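You operate a simulated robot arm through the tools that you are given. There is no shell and no other tool.

You are at the controls of a simulated robot arm. One attempt, no reset.

Task
Bisque fire the two pots in the kiln and wait for COOL.
Fine: COOL on the display; vent plug into its cup first; lid shut and latched; BISQUE, one press of start; leave the other controls.
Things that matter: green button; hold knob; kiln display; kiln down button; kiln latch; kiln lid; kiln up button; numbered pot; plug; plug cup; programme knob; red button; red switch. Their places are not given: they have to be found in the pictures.

It is judged by the outcome, as a careful person would: the job done as asked, and still so three seconds after it is handed in. It fails if anything else is knocked over, pushed out of place, dropped, spilled or broken. Lids that push on must go on centred and level and be pressed home; caps that screw on are set level and turned clockwise until they are tight.

Robot
A 6-joint arm with a two-finger gripper, fixed in place. Base frame: the origin is at the foot of the arm, x ahead of it, y to its left, z up. Units: cm, degrees, N and s.
With the tool pointing down near the work surface it reaches from about 32 to 84 cm from the base axis. Its first joint turns from -166.0 to 166.0 degrees. Payload 2.45 kg.
The TCP is the grasp point between the finger pads, 2 cm short of the fingertips. In the tool frame z runs along the fingers and y along their closing line. The gripper opens to 14 cm. The gripper's body begins 16.8 cm behind the TCP.
Orientation is told as [roll, pitch, yaw] about the base's x, y, z axes, in that order, counted from this pose: with the fingers straight down and closing along the base's y, the tool's x points along the base's -x, its y along +y and its z along -z.

Tools
- The arm moves only by the tool arm_command. Its argument "targets" is a list of rows, each an object (a shift or turn left out is 0, a gripper value left out holds the last) with "delta_pos": the shift along the base's x, y, z in m, a list of three; "turn": the turn, a rotation vector about the base's x, y, z in degrees, a list of three. In form: [{"delta_pos": [dx, dy, dz], "turn": [wx, wy, wz]}, ...]. A call has 1 to 20 rows; each row shifts and turns the commanded pose from where the row before left it. "hand" is the gripper command, from -1 (shut) to 1 (fully open), values between in proportion, set as the call begins (left out, the last holds). Each row takes 0.2 s and may step no farther than 5 cm and 8.6 degrees from the row before; otherwise, or with a gripper value out of range, the whole call is refused. A pose out of reach is approached as far as the arm can. The call stops where the force on the tool passes 50 N (or 10 N more than at its start, if that is more) or the arm is blocked; 0.2 s more then pass. The fingers move at their own pace (about 4.5 cm/s each) and stop on an object; they squeeze with about 27 N. The grip force told is the motor's: it shows also when the fingers shut on nothing. Time passes only in rows, and 0.2 s behind the last, so rows that do not move let the fingers close. The reply holds the time, the measured pose of the TCP, the force on the tool along the base axes, the opening and the grip force, in the units named above and with some noise, with the torque about the TCP (base axes, N m) and any sound that the robot's microphone picked up.
- Cameras (640 x 400 px; columns grow to the right, rows downward): "scene" is fixed at [5.97, 50.12, 159.33]; the picture's right is [-0.56, -0.83, 0.00], its down [-0.03, 0.02, -1.00] and it looks along [0.83, -0.56, -0.03] (base axes); focal length 214 px, centre (320, 200). "wrist" rides on the gripper at [7.8, 1.1, -20.9] in the tool frame; the picture's right is [-0.14, 0.99, 0.00], its down [-0.92, -0.13, -0.37] and it looks along [-0.37, -0.05, 0.93] (tool axes); focal length 280 px, centre (320, 200).
- get_image(camera): a new picture of that camera. No time passes.
- move_column(by): slides the trunk up (or, below 0, down) by that many cm; the arm rides with it, the base frame stays. It gives what a move gives, with no picture.
- pixel_to_xyz(camera, pixels): for up to 12 pixels [column, row] of the newest picture of that camera ("zoom" is the newest enlarged one), the place [x, y, z] in the base frame of the surface seen there, good to about 0.2 cm, but the place of the scene camera against the robot may be out by one fixed shift of up to 1.2 cm in any direction. No time passes.
- enlarge(camera, box): a new picture of the part [left, top, right, bottom] of that camera's present view, enlarged. No time passes.
- hand_in(): hands the job in; it is judged then, once.

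Leave the gripper open and the arm clear of the work at the hand-in unless told otherwise.

The tools are called after "Request:" as name(argument=value, ...) on one line, values as JSON. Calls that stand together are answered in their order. arm_command: Moves the arm, as the interface text tells. Its arguments: {"type":"object","properties":{"targets":{"type":"array"},"hand":{"type":"number"}},"required":["targets"]} The other tools are called the same way: move_column (by) slides the trunk up or down; get_image (camera) takes a picture; pixel_to_xyz (camera, pixels) gives the place of the surface under pixels of a picture; enlarge (camera, box) takes an enlarged picture of a part of a camera's view; hand_in () hands the job in.

At the start:

```text
time_s: 0.0
tcp_pos: [27.23, 29.8, 159.47]
ee_rot: [-0.1, 0.0, 0.0]
contact_force: [0.5, -0.7, 0.0]
wrist_torque: [-0.02, -0.02, 0.0]
width: 14.01
grasp_force: 0.1
trunk travel left (down, up): [-17.5, 5.5]
```

scene: 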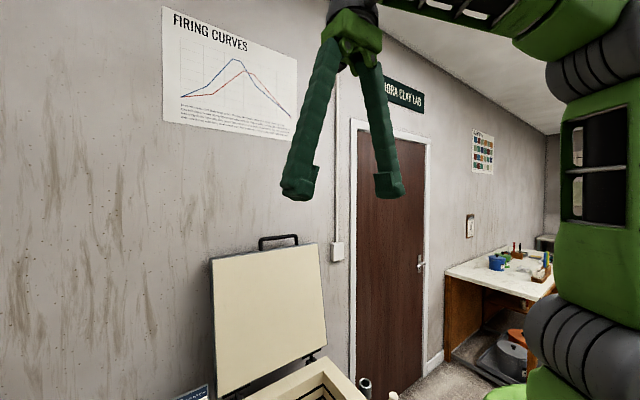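
wrist: 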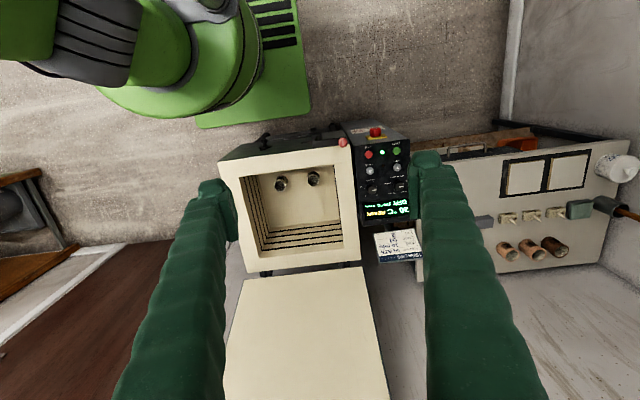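

I see the kiln with its lid open below the gripper, and its control panel at about (380,180) in the wrist view. I'll enlarge both areas.

Request:
enlarge(camera="wrist", box=[330, 110, 450, 270])

Request:
enlarge(camera="wrist", box=[200, 110, 440, 290])

Request:
enlarge(camera="scene", box=[160, 220, 480, 400])

Request:
enlarge(camera="wrist", box=[410, 100, 640, 280])

```text
2.50 times, centred on (390, 190) of wrist
```

zoom: 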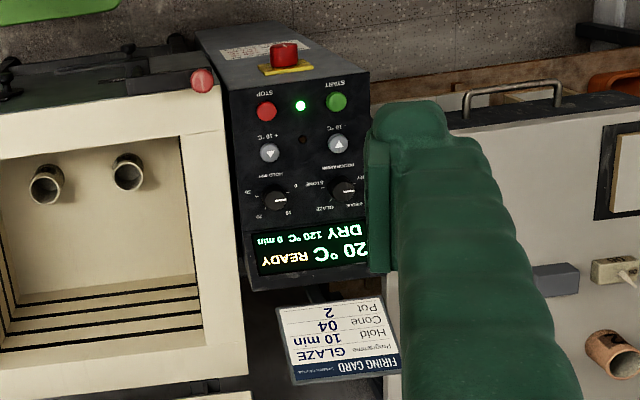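

```text
2.22 times, centred on (320, 200) of wrist
```

zoom: 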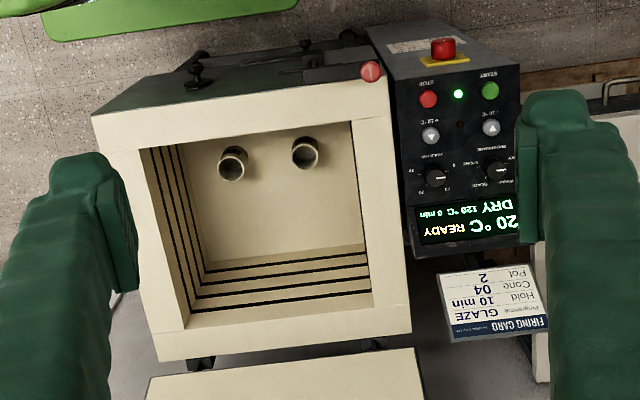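

```text
2.00 times, centred on (320, 310) of scene
```

zoom: 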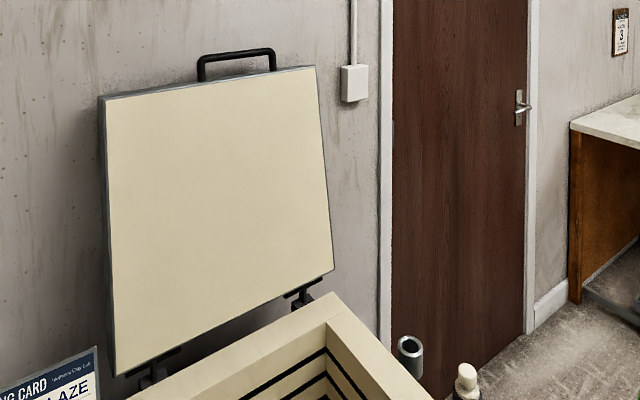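

```text
2.22 times, centred on (525, 190) of wrist
```

zoom: 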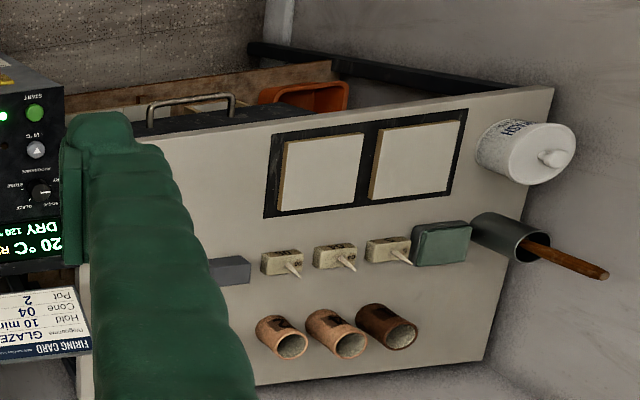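

The panel reads 20 °C READY, DRY, with the programme knob at about (497,170) in the second zoom. Next I'll get the places of what I can see.

Request:
get_image(camera="wrist")

Request:
pixel_to_xyz(camera="wrist", pixels=[[343, 142], [263, 142], [281, 183], [313, 178], [376, 133], [369, 154], [397, 150], [399, 188], [372, 190], [385, 210], [230, 170], [350, 250]])

Request:
pixel_to_xyz(camera="scene", pixels=[[365, 380], [394, 396], [365, 390], [215, 260], [318, 245], [278, 238], [220, 390], [325, 345], [355, 395], [327, 360]])

Request:
enlarge(camera="wrist", box=[220, 110, 360, 200])

```text
taken
```

wrist: 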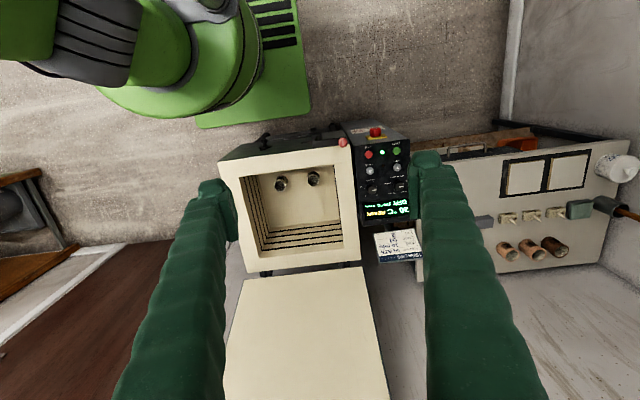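

```text
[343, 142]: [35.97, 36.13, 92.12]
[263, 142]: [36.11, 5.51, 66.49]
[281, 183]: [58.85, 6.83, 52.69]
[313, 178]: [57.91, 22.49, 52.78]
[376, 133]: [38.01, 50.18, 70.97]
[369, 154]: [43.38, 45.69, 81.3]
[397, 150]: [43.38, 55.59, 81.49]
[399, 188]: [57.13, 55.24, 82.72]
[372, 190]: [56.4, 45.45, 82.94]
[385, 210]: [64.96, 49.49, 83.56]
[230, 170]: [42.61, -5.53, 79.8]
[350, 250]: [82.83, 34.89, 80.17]
```

```text
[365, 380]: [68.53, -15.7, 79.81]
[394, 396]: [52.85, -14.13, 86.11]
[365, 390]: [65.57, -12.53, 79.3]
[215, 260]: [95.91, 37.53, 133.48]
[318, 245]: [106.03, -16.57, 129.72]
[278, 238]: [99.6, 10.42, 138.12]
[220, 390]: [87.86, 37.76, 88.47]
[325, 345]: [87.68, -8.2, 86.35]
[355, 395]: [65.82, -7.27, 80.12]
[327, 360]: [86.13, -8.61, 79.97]
```

```text
4.44 times, centred on (290, 155) of wrist
```

zoom: 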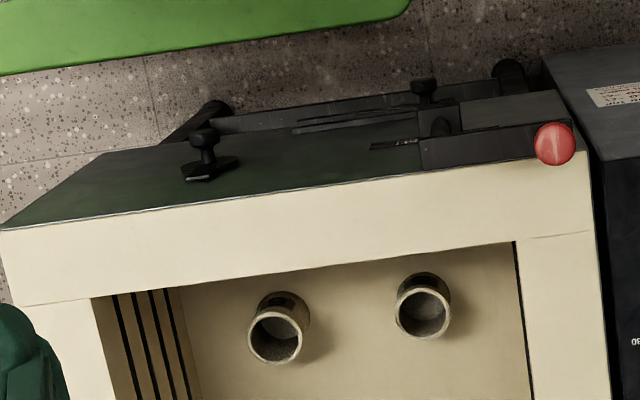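

The kiln's rim is near z=80 and the lid leans back to x≈106. A cup and a white-topped thing stand on the −y side near (68,−16,80) and (53,−14,86). I'll move the wrist that way, staying high, for a better look.

Request:
arm_command(targets=[{"delta_pos": [0.015, -0.0375, -0.02]}, {"delta_pos": [0.015, -0.0375, -0.02]}, {"delta_pos": [0.015, -0.0375, -0.02]}, {"delta_pos": [0.015, -0.0375, -0.02]}, {"delta_pos": [0.015, -0.0375, -0.02]}, {"delta_pos": [0.015, -0.0375, -0.02]}, {"delta_pos": [0.015, -0.0375, -0.02]}, {"delta_pos": [0.015, -0.0375, -0.02]}, {"delta_pos": [0.015, -0.0375, -0.02]}, {"delta_pos": [0.015, -0.0375, -0.02]}, {"delta_pos": [0.015, -0.0375, -0.02]}, {"delta_pos": [0.015, -0.0375, -0.02]}])

Request:
get_image(camera="wrist")

Request:
get_image(camera="scene")

```text
time_s: 2.6
tcp_pos: [45.34, -15.5, 135.4]
ee_rot: [0.0, -0.1, 0.0]
contact_force: [-0.8, -0.6, 0.1]
wrist_torque: [0.07, 0.06, -0.01]
width: 14.01
grasp_force: 0.2
trunk travel left (down, up): [-17.5, 5.5]
```

```text
taken
```

wrist: 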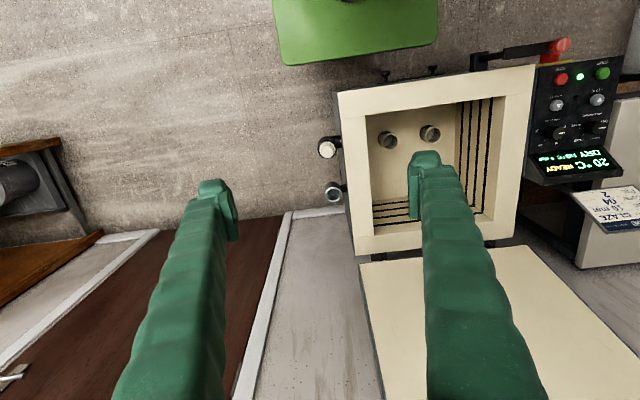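

```text
taken
```

scene: 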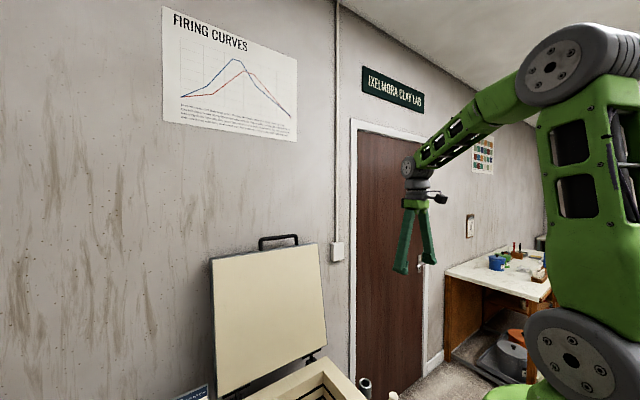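

The plug (327,148) and cup (333,193) now show on the kiln's −y side. I'll enlarge these and the latch, and measure them.

Request:
enlarge(camera="wrist", box=[290, 60, 450, 220])

Request:
pixel_to_xyz(camera="wrist", pixels=[[327, 149], [333, 148], [342, 141], [333, 194], [328, 194], [340, 187], [345, 200], [385, 73], [432, 70], [561, 45], [558, 57], [475, 62]])

Request:
pixel_to_xyz(camera="wrist", pixels=[[345, 95], [533, 70], [513, 232], [355, 248], [388, 139], [430, 133], [398, 205], [375, 150], [510, 50], [489, 263], [365, 270]])

Request:
enlarge(camera="wrist", box=[450, 20, 640, 140])

```text
2.50 times, centred on (370, 140) of wrist
```

zoom: 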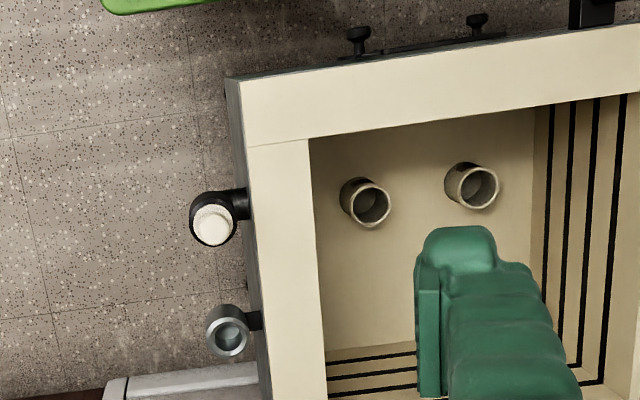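

```text
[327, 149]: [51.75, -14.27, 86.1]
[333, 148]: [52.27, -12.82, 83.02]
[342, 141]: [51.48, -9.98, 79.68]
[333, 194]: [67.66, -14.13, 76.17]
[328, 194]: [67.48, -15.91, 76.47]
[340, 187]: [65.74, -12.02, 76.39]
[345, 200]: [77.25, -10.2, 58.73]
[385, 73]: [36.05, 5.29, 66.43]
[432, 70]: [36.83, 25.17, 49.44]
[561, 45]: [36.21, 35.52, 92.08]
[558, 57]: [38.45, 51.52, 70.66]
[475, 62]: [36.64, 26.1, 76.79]
```

```text
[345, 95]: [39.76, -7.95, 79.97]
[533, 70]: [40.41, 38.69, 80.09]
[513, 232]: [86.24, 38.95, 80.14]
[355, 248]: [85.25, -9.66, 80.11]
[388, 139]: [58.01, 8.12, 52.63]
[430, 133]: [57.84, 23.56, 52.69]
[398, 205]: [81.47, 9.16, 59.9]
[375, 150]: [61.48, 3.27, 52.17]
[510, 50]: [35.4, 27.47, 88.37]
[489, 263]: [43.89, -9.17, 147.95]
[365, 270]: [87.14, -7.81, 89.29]
```

```text
3.33 times, centred on (545, 80) of wrist
```

zoom: 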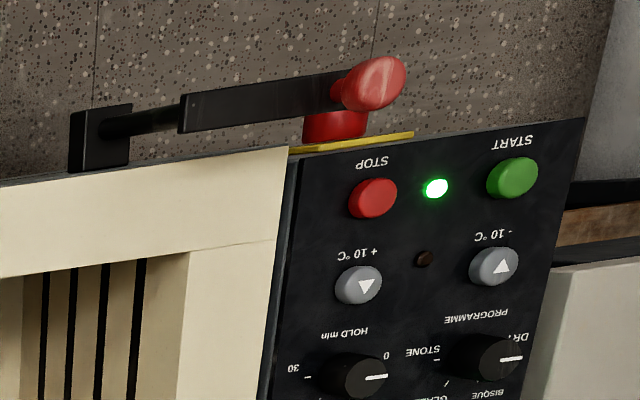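

The plug is white and sits at about (51.8,−14.3,86) in a black elbow vent. The grey cup is at about (67.6,−14.3), rim near z=79. I'll turn the gripper so the fingers close along x and come down above the plug to look closer.

Request:
arm_command(targets=[{"delta_pos": [0.0058, 0.001, -0.025], "turn": [0, 0, 8.18]}, {"delta_pos": [0.0058, 0.001, -0.025], "turn": [0, 0, 8.18]}, {"delta_pos": [0.0058, 0.001, -0.025], "turn": [0, 0, 8.18]}, {"delta_pos": [0.0058, 0.001, -0.025], "turn": [0, 0, 8.18]}, {"delta_pos": [0.0058, 0.001, -0.025], "turn": [0, 0, 8.18]}, {"delta_pos": [0.0058, 0.001, -0.025], "turn": [0, 0, 8.18]}, {"delta_pos": [0.0058, 0.001, -0.025], "turn": [0, 0, 8.18]}, {"delta_pos": [0.0058, 0.001, -0.025], "turn": [0, 0, 8.18]}, {"delta_pos": [0.0058, 0.001, -0.025], "turn": [0, 0, 8.18]}, {"delta_pos": [0.0058, 0.001, -0.025], "turn": [0, 0, 8.18]}, {"delta_pos": [0.0058, 0.001, -0.025], "turn": [0, 0, 8.2]}])

Request:
get_image(camera="wrist")

Request:
get_image(camera="scene")

```text
time_s: 5.0
tcp_pos: [51.48, -13.98, 107.93]
ee_rot: [0.0, 0.0, 90.2]
contact_force: [-0.4, -0.2, 0.8]
wrist_torque: [-0.04, 0.03, -0.01]
width: 13.99
grasp_force: 0.1
trunk travel left (down, up): [-17.5, 5.5]
```

```text
taken
```

wrist: 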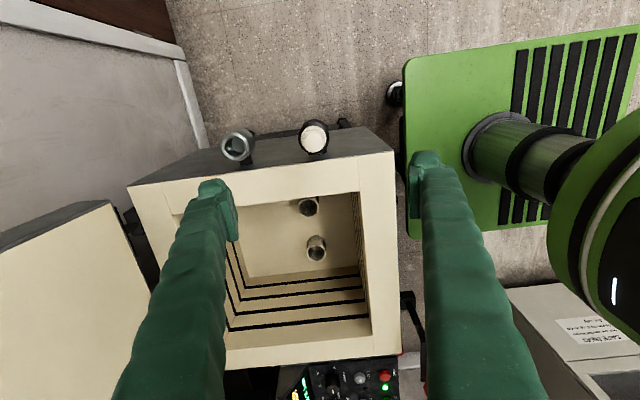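

```text
taken
```

scene: 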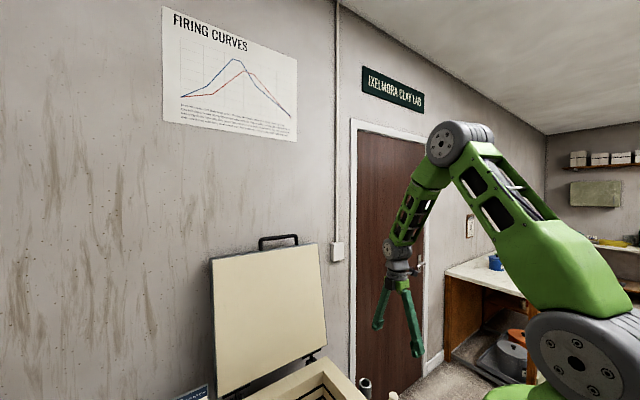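

The view is now from the −y side: plug at (314,137), cup at (237,146). I'll enlarge and measure.

Request:
enlarge(camera="wrist", box=[210, 100, 370, 200])

Request:
pixel_to_xyz(camera="zoom", pixels=[[412, 140], [365, 145], [460, 145], [412, 90], [412, 190], [412, 205], [110, 185], [75, 185], [145, 185], [110, 155], [110, 215], [105, 190]])

```text
4.00 times, centred on (290, 150) of wrist
```

zoom: 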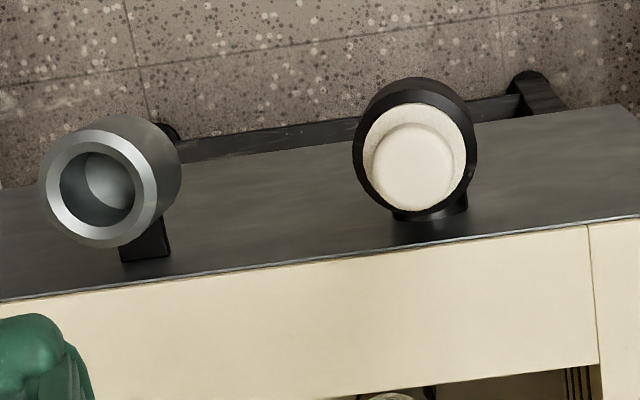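

```text
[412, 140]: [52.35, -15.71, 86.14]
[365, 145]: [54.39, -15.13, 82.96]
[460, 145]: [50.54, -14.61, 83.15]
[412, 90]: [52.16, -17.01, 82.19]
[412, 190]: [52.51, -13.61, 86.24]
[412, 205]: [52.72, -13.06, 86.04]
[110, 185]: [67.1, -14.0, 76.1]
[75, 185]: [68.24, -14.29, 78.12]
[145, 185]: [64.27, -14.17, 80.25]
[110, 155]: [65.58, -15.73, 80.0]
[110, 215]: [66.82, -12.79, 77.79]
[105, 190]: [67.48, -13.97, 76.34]
```

I'll measure the cup rim and plug outline more densely.

Request:
pixel_to_xyz(camera="zoom", pixels=[[48, 190], [150, 188], [95, 137], [103, 240], [60, 155], [140, 220], [62, 225], [135, 150], [378, 175], [450, 172], [413, 158], [412, 195]])

Request:
pixel_to_xyz(camera="zoom", pixels=[[360, 160], [473, 155], [420, 95], [408, 208], [368, 130], [462, 120], [420, 112], [470, 180], [360, 185], [400, 205], [95, 200], [90, 215]])

```text
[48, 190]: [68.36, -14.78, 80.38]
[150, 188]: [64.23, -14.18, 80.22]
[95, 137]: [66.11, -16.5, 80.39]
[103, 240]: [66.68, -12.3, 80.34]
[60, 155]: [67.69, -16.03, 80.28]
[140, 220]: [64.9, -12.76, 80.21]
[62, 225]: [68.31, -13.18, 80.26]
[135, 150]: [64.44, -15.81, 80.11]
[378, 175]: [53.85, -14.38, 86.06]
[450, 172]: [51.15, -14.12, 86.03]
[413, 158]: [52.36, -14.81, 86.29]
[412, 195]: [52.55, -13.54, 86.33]
```

```text
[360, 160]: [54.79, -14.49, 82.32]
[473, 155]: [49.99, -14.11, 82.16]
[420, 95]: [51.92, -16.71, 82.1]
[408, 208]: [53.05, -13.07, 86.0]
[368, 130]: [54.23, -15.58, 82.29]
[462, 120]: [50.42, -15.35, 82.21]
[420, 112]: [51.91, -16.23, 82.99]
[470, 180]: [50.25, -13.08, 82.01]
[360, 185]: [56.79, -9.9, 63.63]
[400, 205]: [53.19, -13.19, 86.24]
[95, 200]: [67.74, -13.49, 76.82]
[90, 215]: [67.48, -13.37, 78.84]
```

The plug handle's centre is (52.45,−14.4), top 86.1, with a flange at 83. The cup's centre is (66.3,−14.4), rim 80.3. I'll go down over the handle with the tips stopping just above the flange.

Request:
arm_command(targets=[{"delta_pos": [0.0097, -0.0042, -0.03]}, {"delta_pos": [0, 0, -0.04]}, {"delta_pos": [0, 0, -0.04]}, {"delta_pos": [0, 0, -0.04]}, {"delta_pos": [0, 0, -0.03]}, {"delta_pos": [0, 0, -0.02]}, {"delta_pos": [0, 0, -0.015]}, {"delta_pos": [0, 0, -0.008]}, {"delta_pos": [0, 0, 0]}])

Request:
get_image(camera="wrist")

```text
time_s: 7.0
tcp_pos: [52.51, -14.57, 85.7]
ee_rot: [0.1, 0.0, 90.0]
contact_force: [0.8, -0.3, -0.2]
wrist_torque: [-0.01, -0.03, -0.02]
width: 13.98
grasp_force: 0.0
trunk travel left (down, up): [-17.5, 5.5]
```

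```text
taken
```

wrist: 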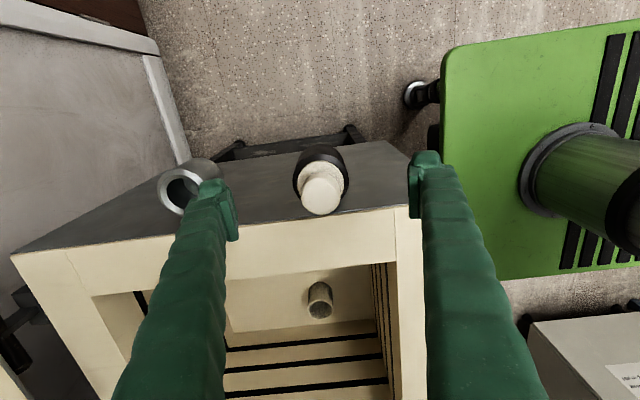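

The handle sits midway between the fingers. I'll re-measure the handle and cup from here before closing.

Request:
enlarge(camera="wrist", box=[140, 120, 380, 240])

Request:
pixel_to_xyz(camera="wrist", pixels=[[322, 195], [302, 195], [341, 195], [322, 178], [322, 212], [322, 168], [163, 195], [185, 172], [175, 210], [197, 170], [308, 210], [185, 190]])

```text
2.67 times, centred on (260, 180) of wrist
```

zoom: 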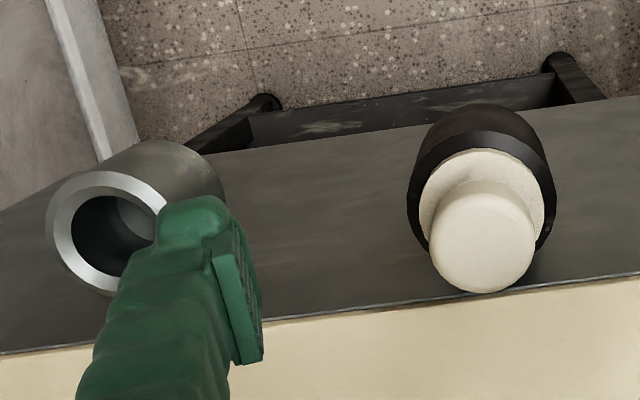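

```text
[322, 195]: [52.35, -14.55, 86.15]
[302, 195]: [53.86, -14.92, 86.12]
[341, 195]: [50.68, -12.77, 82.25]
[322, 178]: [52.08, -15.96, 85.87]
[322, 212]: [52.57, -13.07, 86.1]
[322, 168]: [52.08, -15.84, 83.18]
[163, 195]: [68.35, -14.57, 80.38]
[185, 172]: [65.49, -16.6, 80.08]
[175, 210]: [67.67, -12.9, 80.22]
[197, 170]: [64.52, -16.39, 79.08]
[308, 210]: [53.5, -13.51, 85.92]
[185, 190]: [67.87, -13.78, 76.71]
```

Handle centre confirmed at about (52.45,−14.5). Closing the fingers.

Request:
arm_command(hand=-1, targets=[{"delta_pos": [0, 0, -0.001]}, {}, {}, {}, {}, {}, {}, {}, {}])

```text
time_s: 9.0
tcp_pos: [52.51, -14.56, 85.59]
ee_rot: [0.0, 0.0, 90.0]
contact_force: [0.8, 0.4, -0.3]
wrist_torque: [-0.05, 0.01, 0.05]
width: 3.0
grasp_force: 26.8
trunk travel left (down, up): [-17.5, 5.5]
```

The grip holds on a 3.0 cm handle. I'll lift straight up and look.

Request:
arm_command(targets=[{"delta_pos": [0, 0, 0.01]}, {"delta_pos": [0, 0, 0.015]}, {"delta_pos": [0, 0, 0.02]}, {"delta_pos": [0, 0, 0.03]}, {"delta_pos": [0, 0, 0.03]}, {}])

Request:
get_image(camera="wrist")

Request:
get_image(camera="scene")

```text
time_s: 10.4
tcp_pos: [52.55, -14.42, 96.16]
ee_rot: [0.0, -0.1, 90.1]
contact_force: [0.1, 0.5, -0.4]
wrist_torque: [0.01, 0.0, 0.01]
width: 3.0
grasp_force: 27.3
trunk travel left (down, up): [-17.5, 5.5]
```

```text
taken
```

wrist: 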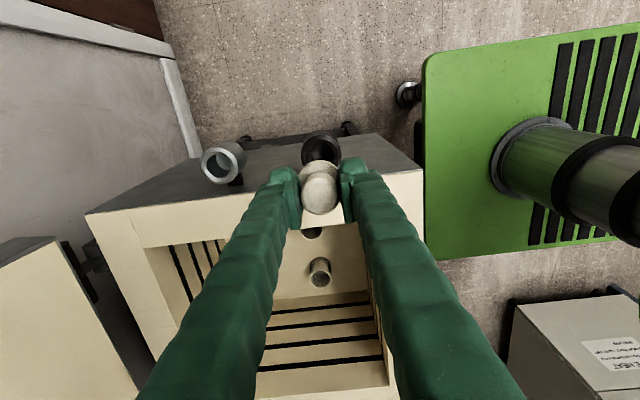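

```text
taken
```

scene: 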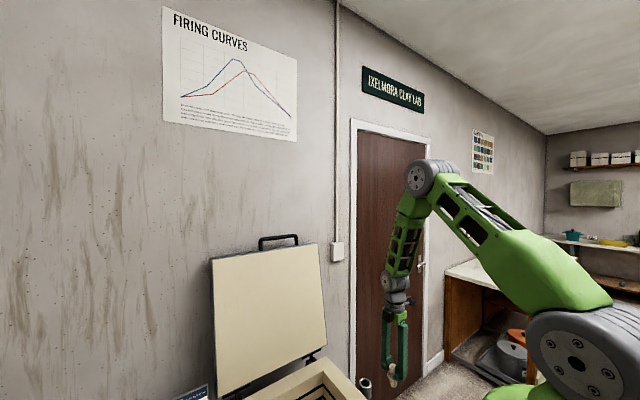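

The plug is out of the vent. I'll enlarge to see its length, and measure the cup and plug again.

Request:
enlarge(camera="scene", box=[340, 340, 440, 400])

Request:
enlarge(camera="wrist", box=[190, 120, 390, 245])

Request:
pixel_to_xyz(camera="zoom", pixels=[[45, 140], [170, 130], [105, 80], [115, 198], [75, 95], [145, 185], [420, 240], [420, 140], [420, 90], [110, 140], [125, 155], [95, 130]])

```text
6.40 times, centred on (390, 370) of scene
```

zoom: 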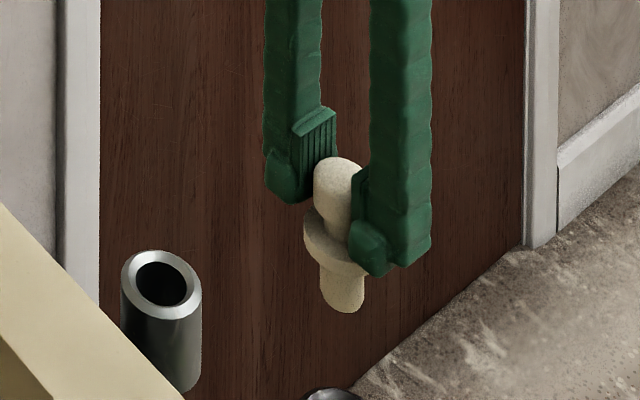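

```text
3.20 times, centred on (290, 182) of wrist
```

zoom: 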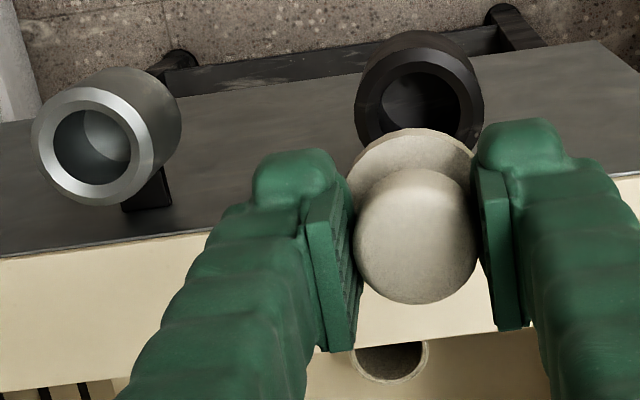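

```text
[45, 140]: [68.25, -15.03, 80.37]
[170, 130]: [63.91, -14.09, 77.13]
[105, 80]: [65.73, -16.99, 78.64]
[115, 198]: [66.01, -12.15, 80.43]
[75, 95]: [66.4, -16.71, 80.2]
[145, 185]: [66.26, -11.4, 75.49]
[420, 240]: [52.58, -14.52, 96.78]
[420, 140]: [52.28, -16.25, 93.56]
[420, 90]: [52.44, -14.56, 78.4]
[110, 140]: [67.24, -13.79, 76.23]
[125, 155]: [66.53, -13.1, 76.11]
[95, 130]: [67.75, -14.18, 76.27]
```

The shank is about 2.5 cm long below the flange and the cup bore is roughly 2.9 cm. I'll carry the plug over the cup, still high, and check alignment.

Request:
arm_command(targets=[{"delta_pos": [0.03, 0, 0]}, {"delta_pos": [0.04, 0, 0]}, {"delta_pos": [0.04, 0, 0]}, {"delta_pos": [0.028, 0.0003, 0]}, {"delta_pos": [0, 0, -0.03]}, {"delta_pos": [0, 0, -0.03]}, {}])

Request:
enlarge(camera="wrist", box=[240, 120, 400, 220])

Request:
enlarge(camera="scene", box=[320, 340, 420, 400])

```text
time_s: 12.0
tcp_pos: [66.22, -14.34, 90.1]
ee_rot: [0.0, 0.0, 90.0]
contact_force: [-0.5, 0.1, 0.1]
wrist_torque: [0.02, 0.0, 0.02]
width: 3.03
grasp_force: 26.8
trunk travel left (down, up): [-17.5, 5.5]
```

```text
4.00 times, centred on (320, 170) of wrist
```

zoom: 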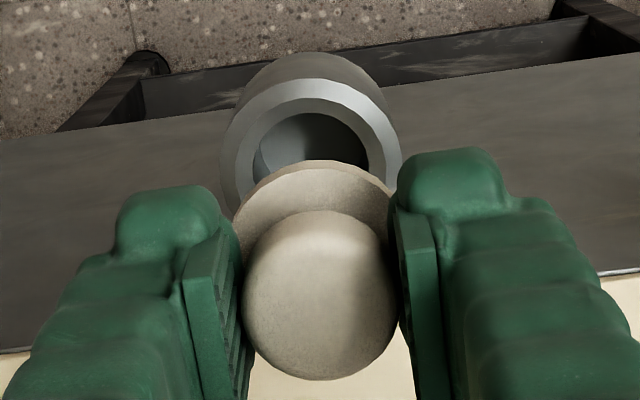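

```text
6.40 times, centred on (370, 370) of scene
```

zoom: 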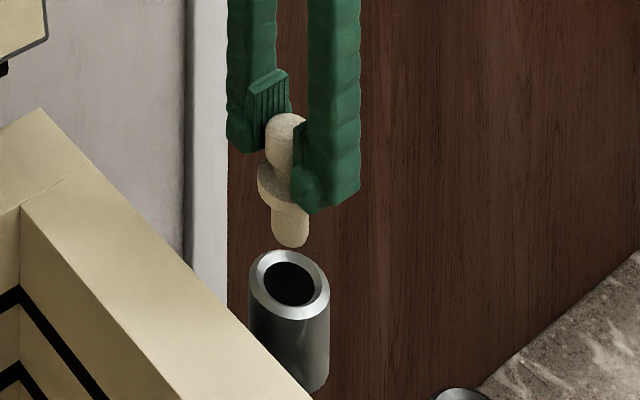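

The plug is roughly over the cup. The cup's outline is centred at about column 310 in the zoom and the tool axis at 320, so I'll measure the rim again to correct finely.

Request:
enlarge(camera="wrist", box=[280, 120, 360, 170])

Request:
pixel_to_xyz(camera="zoom", pixels=[[130, 240], [150, 190], [200, 120], [300, 85], [350, 90], [430, 130], [480, 200], [490, 240], [205, 230], [235, 170], [320, 135], [410, 210]])

```text
8.00 times, centred on (320, 145) of wrist
```

zoom: 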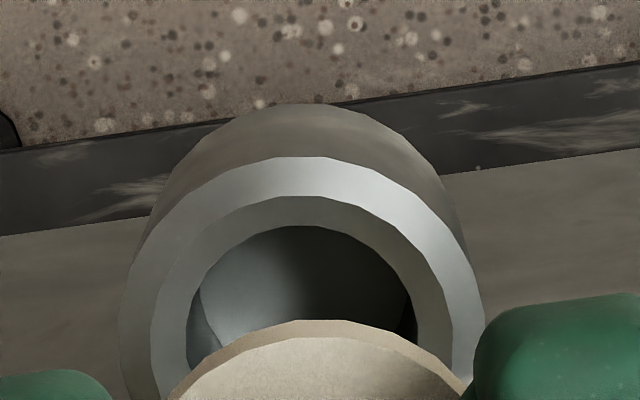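

```text
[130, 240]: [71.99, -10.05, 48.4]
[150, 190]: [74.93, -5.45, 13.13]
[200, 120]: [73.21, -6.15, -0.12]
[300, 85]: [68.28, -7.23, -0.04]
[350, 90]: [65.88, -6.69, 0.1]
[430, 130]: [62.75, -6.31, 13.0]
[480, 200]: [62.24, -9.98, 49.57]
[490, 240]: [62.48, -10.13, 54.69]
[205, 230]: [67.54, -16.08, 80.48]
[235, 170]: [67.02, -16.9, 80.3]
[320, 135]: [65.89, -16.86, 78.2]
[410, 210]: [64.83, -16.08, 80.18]
```

Request:
pixel_to_xyz(camera="zoom", pixels=[[123, 330], [480, 320], [295, 160], [152, 330], [452, 320], [300, 198], [184, 330], [421, 320], [300, 224], [170, 225], [435, 215], [130, 290]])

```text
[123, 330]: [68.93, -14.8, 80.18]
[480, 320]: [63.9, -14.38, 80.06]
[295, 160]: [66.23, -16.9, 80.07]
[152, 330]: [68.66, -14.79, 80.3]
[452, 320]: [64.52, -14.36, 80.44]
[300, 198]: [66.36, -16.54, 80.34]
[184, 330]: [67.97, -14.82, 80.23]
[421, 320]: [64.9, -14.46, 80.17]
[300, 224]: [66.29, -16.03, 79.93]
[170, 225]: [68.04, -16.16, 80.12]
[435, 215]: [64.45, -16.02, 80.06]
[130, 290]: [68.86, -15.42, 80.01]
```

The cup's centre is (66.43,−14.43), so I'll shift +0.2 in x and −0.06 in y, then lower gently. The flange should seat at TCP z≈83.7.

Request:
arm_command(targets=[{"delta_pos": [0.002, -0.0006, 0]}, {"delta_pos": [0, 0, -0.015]}, {"delta_pos": [0, 0, -0.01]}, {"delta_pos": [0, 0, -0.01]}, {"delta_pos": [0, 0, -0.008]}, {"delta_pos": [0, 0, -0.008]}, {"delta_pos": [0, 0, -0.005]}])

Request:
enlarge(camera="wrist", box=[240, 120, 400, 220])

Request:
enlarge(camera="scene", box=[320, 340, 420, 400])

```text
time_s: 13.6
tcp_pos: [66.57, -14.47, 84.39]
ee_rot: [0.0, -0.1, 90.0]
contact_force: [-0.5, 0.3, -0.3]
wrist_torque: [0.0, 0.01, 0.0]
width: 3.03
grasp_force: 26.6
trunk travel left (down, up): [-17.5, 5.5]
```

```text
4.00 times, centred on (320, 170) of wrist
```

zoom: 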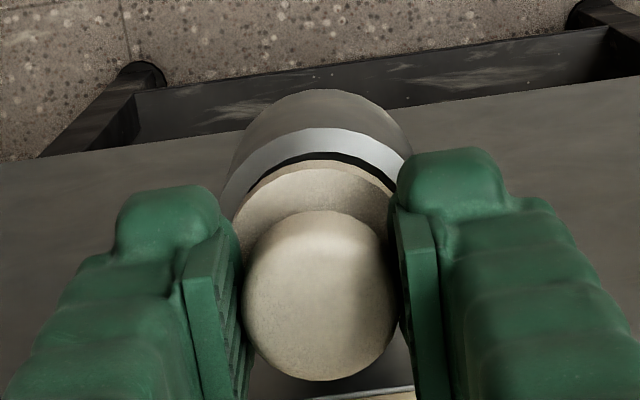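

```text
6.40 times, centred on (370, 370) of scene
```

zoom: 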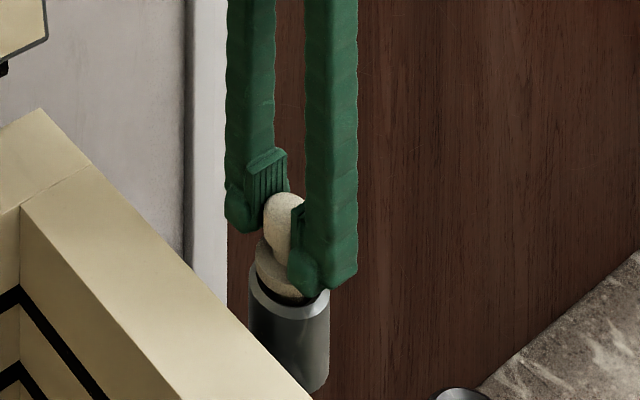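

The shank is in the bore with no contact. I'll lower the last bit in small steps until it touches.

Request:
arm_command(targets=[{"delta_pos": [0, 0, -0.003]}, {"delta_pos": [0, 0, -0.002]}, {"delta_pos": [0, 0, -0.002]}, {}])

Request:
enlarge(camera="wrist", box=[240, 120, 400, 220])

Request:
enlarge(camera="scene", box=[320, 340, 420, 400])

```text
time_s: 14.6
tcp_pos: [66.37, -14.5, 83.82]
ee_rot: [0.0, 0.0, 90.0]
contact_force: [0.1, 0.0, -0.6]
wrist_torque: [0.04, 0.0, 0.01]
width: 3.01
grasp_force: 26.9
trunk travel left (down, up): [-17.5, 5.5]
```

```text
4.00 times, centred on (320, 170) of wrist
```

zoom: 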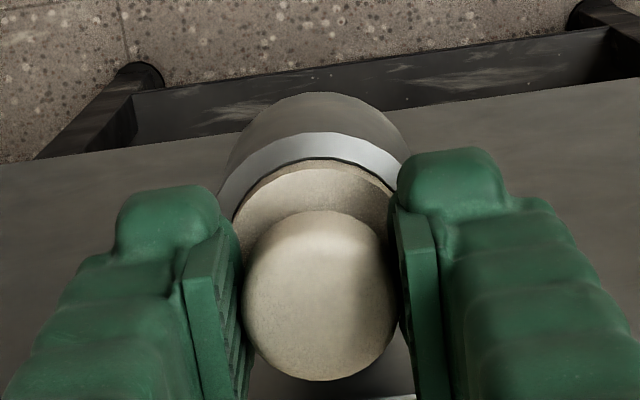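

```text
6.40 times, centred on (370, 370) of scene
```

zoom: 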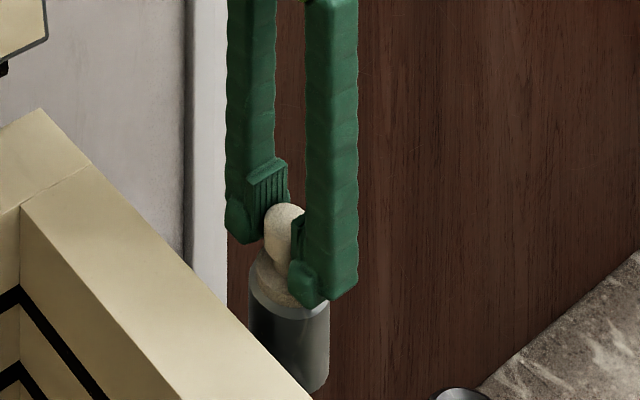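

Nearly seated, still no contact force. A few more 1 mm steps.

Request:
arm_command(targets=[{"delta_pos": [0, 0, -0.001]}, {"delta_pos": [0, 0, -0.001]}, {"delta_pos": [0, 0, -0.001]}, {}])

Request:
enlarge(camera="scene", box=[330, 350, 410, 400])

```text
time_s: 15.6
tcp_pos: [66.64, -14.47, 83.39]
ee_rot: [0.0, -0.1, 90.0]
contact_force: [-1.1, 0.9, 3.4]
wrist_torque: [-0.02, -0.04, -0.01]
width: 3.02
grasp_force: 26.5
trunk travel left (down, up): [-17.5, 5.5]
```

```text
8.00 times, centred on (370, 375) of scene
```

zoom: 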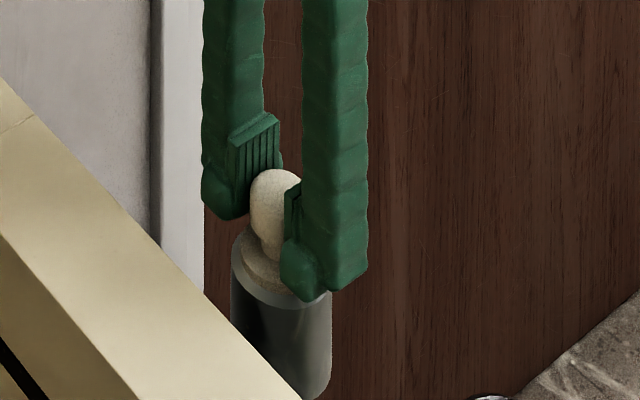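

Contact at 3.4 N: the flange is on the rim. One more millimetre to press it home, then I'll open and lift.

Request:
arm_command(targets=[{"delta_pos": [0, 0, -0.001]}, {}])

Request:
arm_command(hand=0.0, targets=[{"delta_pos": [0, 0, 0.001]}, {}, {}, {}, {}])

Request:
arm_command(targets=[{"delta_pos": [0, 0, 0.02]}, {"delta_pos": [0, 0, 0.04]}, {"delta_pos": [0, 0, 0.04]}, {}])

Request:
enlarge(camera="scene", box=[320, 340, 420, 400])

Request:
get_image(camera="wrist")

Request:
enlarge(camera="wrist", box=[240, 120, 400, 220])

```text
time_s: 16.2
tcp_pos: [66.58, -14.47, 83.47]
ee_rot: [-0.1, 0.0, 90.1]
contact_force: [-0.9, 1.2, 13.3]
wrist_torque: [0.1, 0.03, -0.02]
width: 3.01
grasp_force: 27.1
trunk travel left (down, up): [-17.5, 5.5]
```

```text
time_s: 17.4
tcp_pos: [66.52, -14.52, 83.43]
ee_rot: [0.0, 0.1, 90.0]
contact_force: [-0.3, 1.0, -0.5]
wrist_torque: [-0.01, 0.01, 0.01]
width: 6.99
grasp_force: 0.1
trunk travel left (down, up): [-17.5, 5.5]
```

```text
time_s: 18.4
tcp_pos: [66.34, -14.38, 93.38]
ee_rot: [0.0, -0.1, 90.0]
contact_force: [-0.3, 0.0, 0.4]
wrist_torque: [-0.01, -0.01, 0.02]
width: 6.99
grasp_force: 0.0
trunk travel left (down, up): [-17.5, 5.5]
```

```text
6.40 times, centred on (370, 370) of scene
```

zoom: 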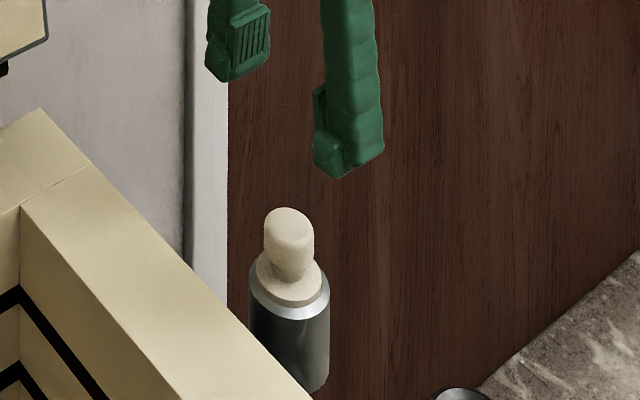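

```text
taken
```

wrist: 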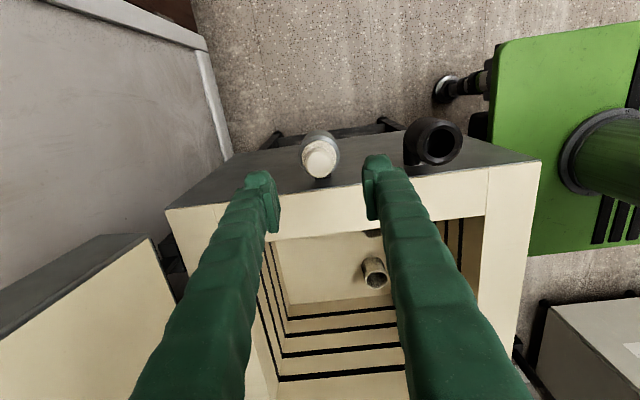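

```text
4.00 times, centred on (320, 170) of wrist
```

zoom: 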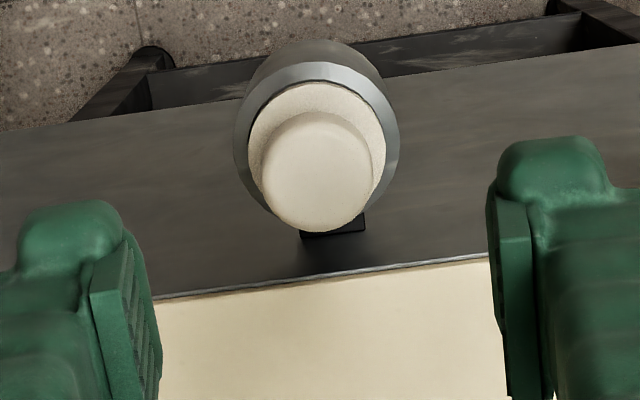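

The plug sits level in its cup. Next is the lid. I'll raise the arm, bring the yaw back to 0 and tilt forward to look at the lid's handle, which the scene view put at about (100,10,138).

Request:
arm_command(targets=[{"delta_pos": [0, 0, 0.05]}, {"delta_pos": [0, 0, 0.05]}, {"delta_pos": [0, 0, 0.05]}, {"delta_pos": [0, 0, 0.05]}, {"delta_pos": [0, 0, 0.05]}, {"delta_pos": [-0.03, 0.025, 0.015], "turn": [0, 0, -8.2]}, {"delta_pos": [-0.03, 0.025, 0.015], "turn": [0, 0, -8.2]}, {"delta_pos": [-0.03, 0.025, 0.015], "turn": [0, 0, -8.2]}, {"delta_pos": [-0.03, 0.025, 0.015], "turn": [0, 0, -8.2]}, {"delta_pos": [-0.03, 0.025, 0.015], "turn": [0, 0, -8.2]}, {"delta_pos": [-0.03, 0.025, 0.015], "turn": [0, 0, -8.2]}, {"delta_pos": [-0.03, 0.025, 0.015], "turn": [0, 0, -8.2]}, {"delta_pos": [0, 0.025, 0.015], "turn": [0, 0, -8.2]}, {"delta_pos": [0, 0.025, 0.015], "turn": [0, 0, -8.2]}, {"delta_pos": [0, 0.025, 0.015], "turn": [0, 0, -8.2]}, {"delta_pos": [0, 0.025, 0.015], "turn": [0, 0, -8.0]}])

Request:
get_image(camera="wrist")

Request:
enlarge(camera="wrist", box=[200, 0, 460, 160])

```text
time_s: 21.8
tcp_pos: [45.54, 13.23, 134.84]
ee_rot: [-0.1, 0.1, 0.0]
contact_force: [-0.5, 0.6, -0.1]
wrist_torque: [-0.03, -0.01, -0.03]
width: 7.03
grasp_force: 0.0
trunk travel left (down, up): [-17.5, 5.5]
```

```text
taken
```

wrist: 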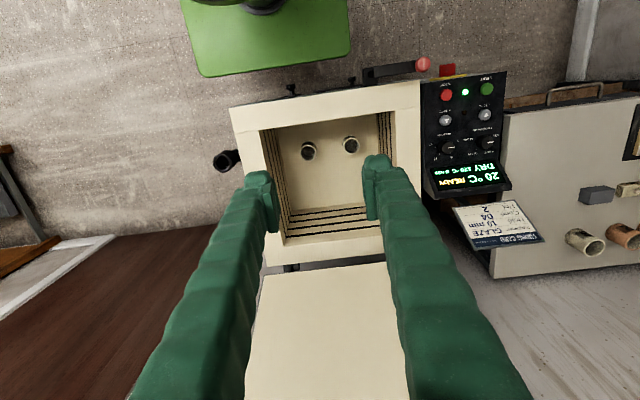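

```text
2.46 times, centred on (330, 80) of wrist
```

zoom: 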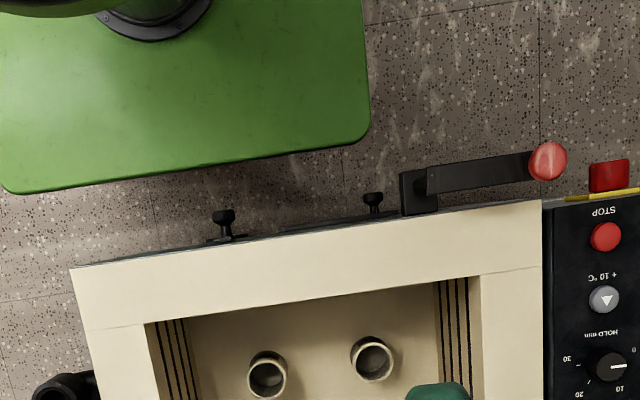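

I'll measure the latch parts, then tilt the camera forward to the lid handle.

Request:
pixel_to_xyz(camera="zoom", pixels=[[547, 160], [525, 160], [480, 172], [435, 182], [418, 177], [408, 195], [425, 208], [225, 216], [235, 237], [373, 198], [375, 212], [300, 228]])

Request:
arm_command(targets=[{"turn": [0, -8.5, 0]}, {"turn": [0, -8.5, 0]}, {"turn": [0, -8.5, 0]}, {"turn": [0, -8.5, 0]}, {"turn": [0, -8.5, 0]}, {}])

Request:
get_image(camera="wrist")

Request:
get_image(camera="scene")

```text
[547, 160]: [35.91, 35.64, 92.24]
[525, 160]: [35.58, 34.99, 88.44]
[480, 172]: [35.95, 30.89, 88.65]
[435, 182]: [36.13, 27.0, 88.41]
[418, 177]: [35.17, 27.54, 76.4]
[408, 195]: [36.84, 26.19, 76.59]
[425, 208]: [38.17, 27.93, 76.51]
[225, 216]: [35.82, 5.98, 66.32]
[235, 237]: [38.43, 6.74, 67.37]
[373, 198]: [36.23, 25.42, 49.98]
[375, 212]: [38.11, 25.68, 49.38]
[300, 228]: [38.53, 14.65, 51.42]
```

```text
time_s: 23.2
tcp_pos: [45.5, 13.16, 134.95]
ee_rot: [-0.2, -42.4, 0.1]
contact_force: [0.0, 0.4, 0.1]
wrist_torque: [-0.03, -0.02, 0.03]
width: 7.01
grasp_force: 0.0
trunk travel left (down, up): [-17.5, 5.5]
```

```text
taken
```

wrist: 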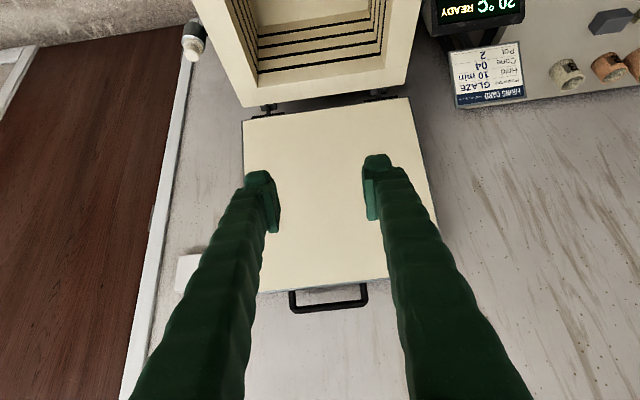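

```text
taken
```

scene: 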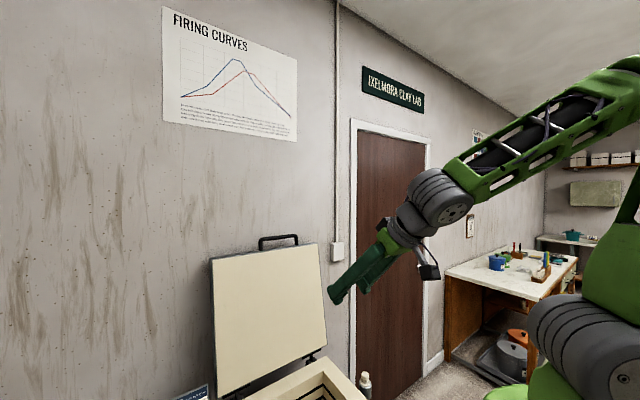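

The lid's handle shows at (328,300) in the wrist view. I'll measure it, the lid edges and the wall behind.

Request:
enlarge(camera="wrist", box=[240, 240, 420, 340])

Request:
pixel_to_xyz(camera="zoom", pixels=[[185, 238], [320, 233], [440, 222], [182, 205], [445, 178], [320, 195], [300, 172], [90, 185], [320, 160], [320, 255], [320, 320], [440, 165]])

Request:
pixel_to_xyz(camera="wrist", pixels=[[244, 125], [410, 100], [268, 105], [376, 95], [320, 120], [320, 280], [435, 215], [251, 250], [400, 102], [245, 104], [335, 100], [262, 292]])

Request:
enlarge(camera="scene", box=[190, 220, 350, 400])

```text
3.56 times, centred on (330, 290) of wrist
```

zoom: 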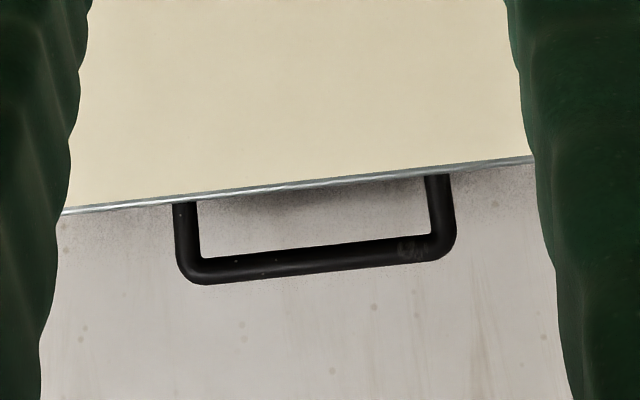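

```text
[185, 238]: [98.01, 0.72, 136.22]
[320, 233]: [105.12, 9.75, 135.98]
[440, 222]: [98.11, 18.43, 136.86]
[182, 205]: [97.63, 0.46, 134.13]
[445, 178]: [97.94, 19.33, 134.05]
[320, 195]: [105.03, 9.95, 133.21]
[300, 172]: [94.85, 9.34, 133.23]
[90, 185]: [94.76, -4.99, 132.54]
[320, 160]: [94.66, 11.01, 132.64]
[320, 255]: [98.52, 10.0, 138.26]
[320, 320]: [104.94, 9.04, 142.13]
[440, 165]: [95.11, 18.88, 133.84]
```

```text
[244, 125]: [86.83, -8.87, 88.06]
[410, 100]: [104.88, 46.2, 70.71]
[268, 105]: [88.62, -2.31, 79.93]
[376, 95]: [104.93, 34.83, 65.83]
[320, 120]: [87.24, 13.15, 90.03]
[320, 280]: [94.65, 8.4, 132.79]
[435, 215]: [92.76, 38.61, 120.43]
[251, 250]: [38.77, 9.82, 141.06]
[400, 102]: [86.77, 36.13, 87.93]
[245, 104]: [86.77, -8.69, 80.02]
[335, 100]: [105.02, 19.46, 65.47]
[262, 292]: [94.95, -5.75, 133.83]
```

```text
2.22 times, centred on (270, 310) of scene
```

zoom: 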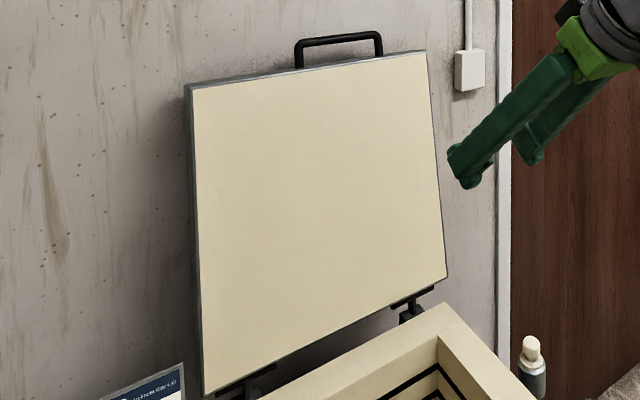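

The bar runs along y at about (98,10,137.5), legs at y≈0.5 and 19.3, with a 3 cm gap to the lid edge. The wall is at x=105 and the hinge works out near (90,83.7). I'll roll the gripper 90° about its own axis so the fingers can straddle the bar, and move nearer with a 4 cm opening.

Request:
arm_command(hand=-0.43, targets=[{"delta_pos": [0.0268, -0.0027, 0.0136], "turn": [-5.52, 0, 6.04]}, {"delta_pos": [0.0268, -0.0027, 0.0136], "turn": [-5.52, 0, 6.04]}, {"delta_pos": [0.0268, -0.0027, 0.0136], "turn": [-5.52, 0, 6.04]}, {"delta_pos": [0.0268, -0.0027, 0.0136], "turn": [-5.52, 0, 6.04]}, {"delta_pos": [0.0268, -0.0027, 0.0136], "turn": [-5.52, 0, 6.04]}, {"delta_pos": [0.0268, -0.0027, 0.0136], "turn": [-5.52, 0, 6.04]}, {"delta_pos": [0.0268, -0.0027, 0.0136], "turn": [-5.52, 0, 6.04]}, {"delta_pos": [0.0268, -0.0027, 0.0136], "turn": [-5.52, 0, 6.04]}, {"delta_pos": [0.0268, -0.0027, 0.0136], "turn": [-5.52, 0, 6.04]}, {"delta_pos": [0.0268, -0.0027, 0.0136], "turn": [-5.52, 0, 6.04]}, {"delta_pos": [0.0268, -0.0027, 0.0136], "turn": [-5.52, 0, 6.04]}, {}])

Request:
get_image(camera="wrist")

Request:
get_image(camera="scene")

```text
time_s: 25.8
tcp_pos: [75.03, 9.95, 150.09]
ee_rot: [-42.5, 0.0, 90.1]
contact_force: [-0.3, 0.9, -0.8]
wrist_torque: [-0.01, -0.02, 0.01]
width: 4.0
grasp_force: 0.2
trunk travel left (down, up): [-17.5, 5.5]
```

```text
taken
```

wrist: 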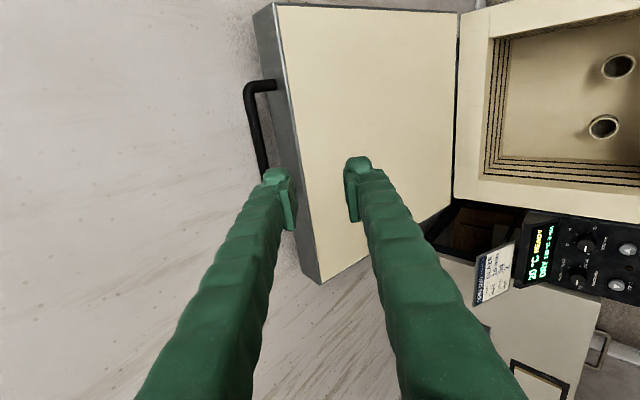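

```text
taken
```

scene: 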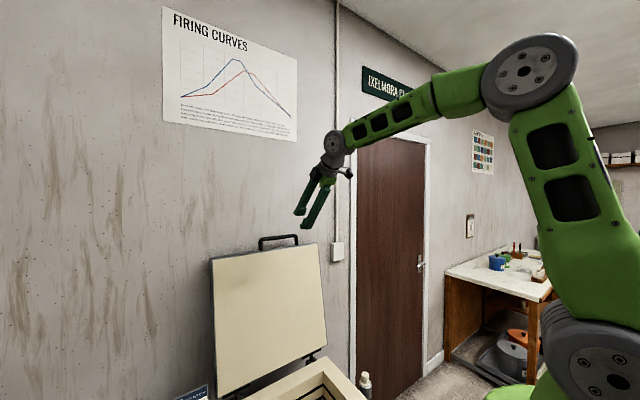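

Orientation is right. I'll measure the bar from this nearer view.

Request:
enlarge(camera="wrist", box=[220, 60, 320, 200])

Request:
pixel_to_xyz(camera="wrist", pixels=[[265, 84], [250, 88], [249, 95], [254, 115], [257, 130], [261, 150], [264, 165], [272, 80], [280, 70], [300, 240], [285, 110], [270, 60]])

```text
2.86 times, centred on (270, 130) of wrist
```

zoom: 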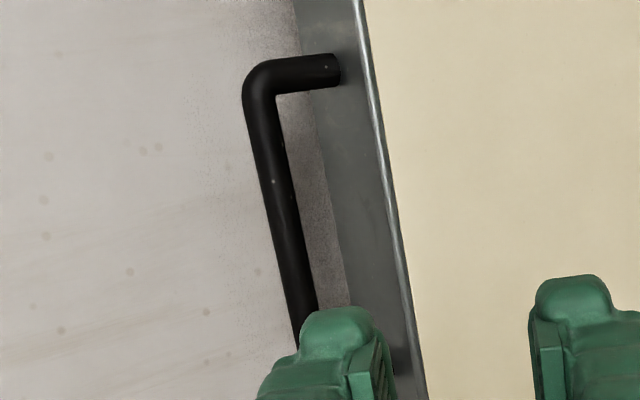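

```text
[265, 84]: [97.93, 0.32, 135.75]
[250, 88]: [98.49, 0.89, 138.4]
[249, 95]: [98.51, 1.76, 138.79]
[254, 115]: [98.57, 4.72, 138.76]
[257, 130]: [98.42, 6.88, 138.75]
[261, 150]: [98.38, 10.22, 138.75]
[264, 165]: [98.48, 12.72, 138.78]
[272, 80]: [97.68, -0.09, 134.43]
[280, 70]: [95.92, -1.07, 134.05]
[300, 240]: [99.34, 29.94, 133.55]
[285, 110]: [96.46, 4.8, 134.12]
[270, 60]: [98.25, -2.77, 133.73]
```

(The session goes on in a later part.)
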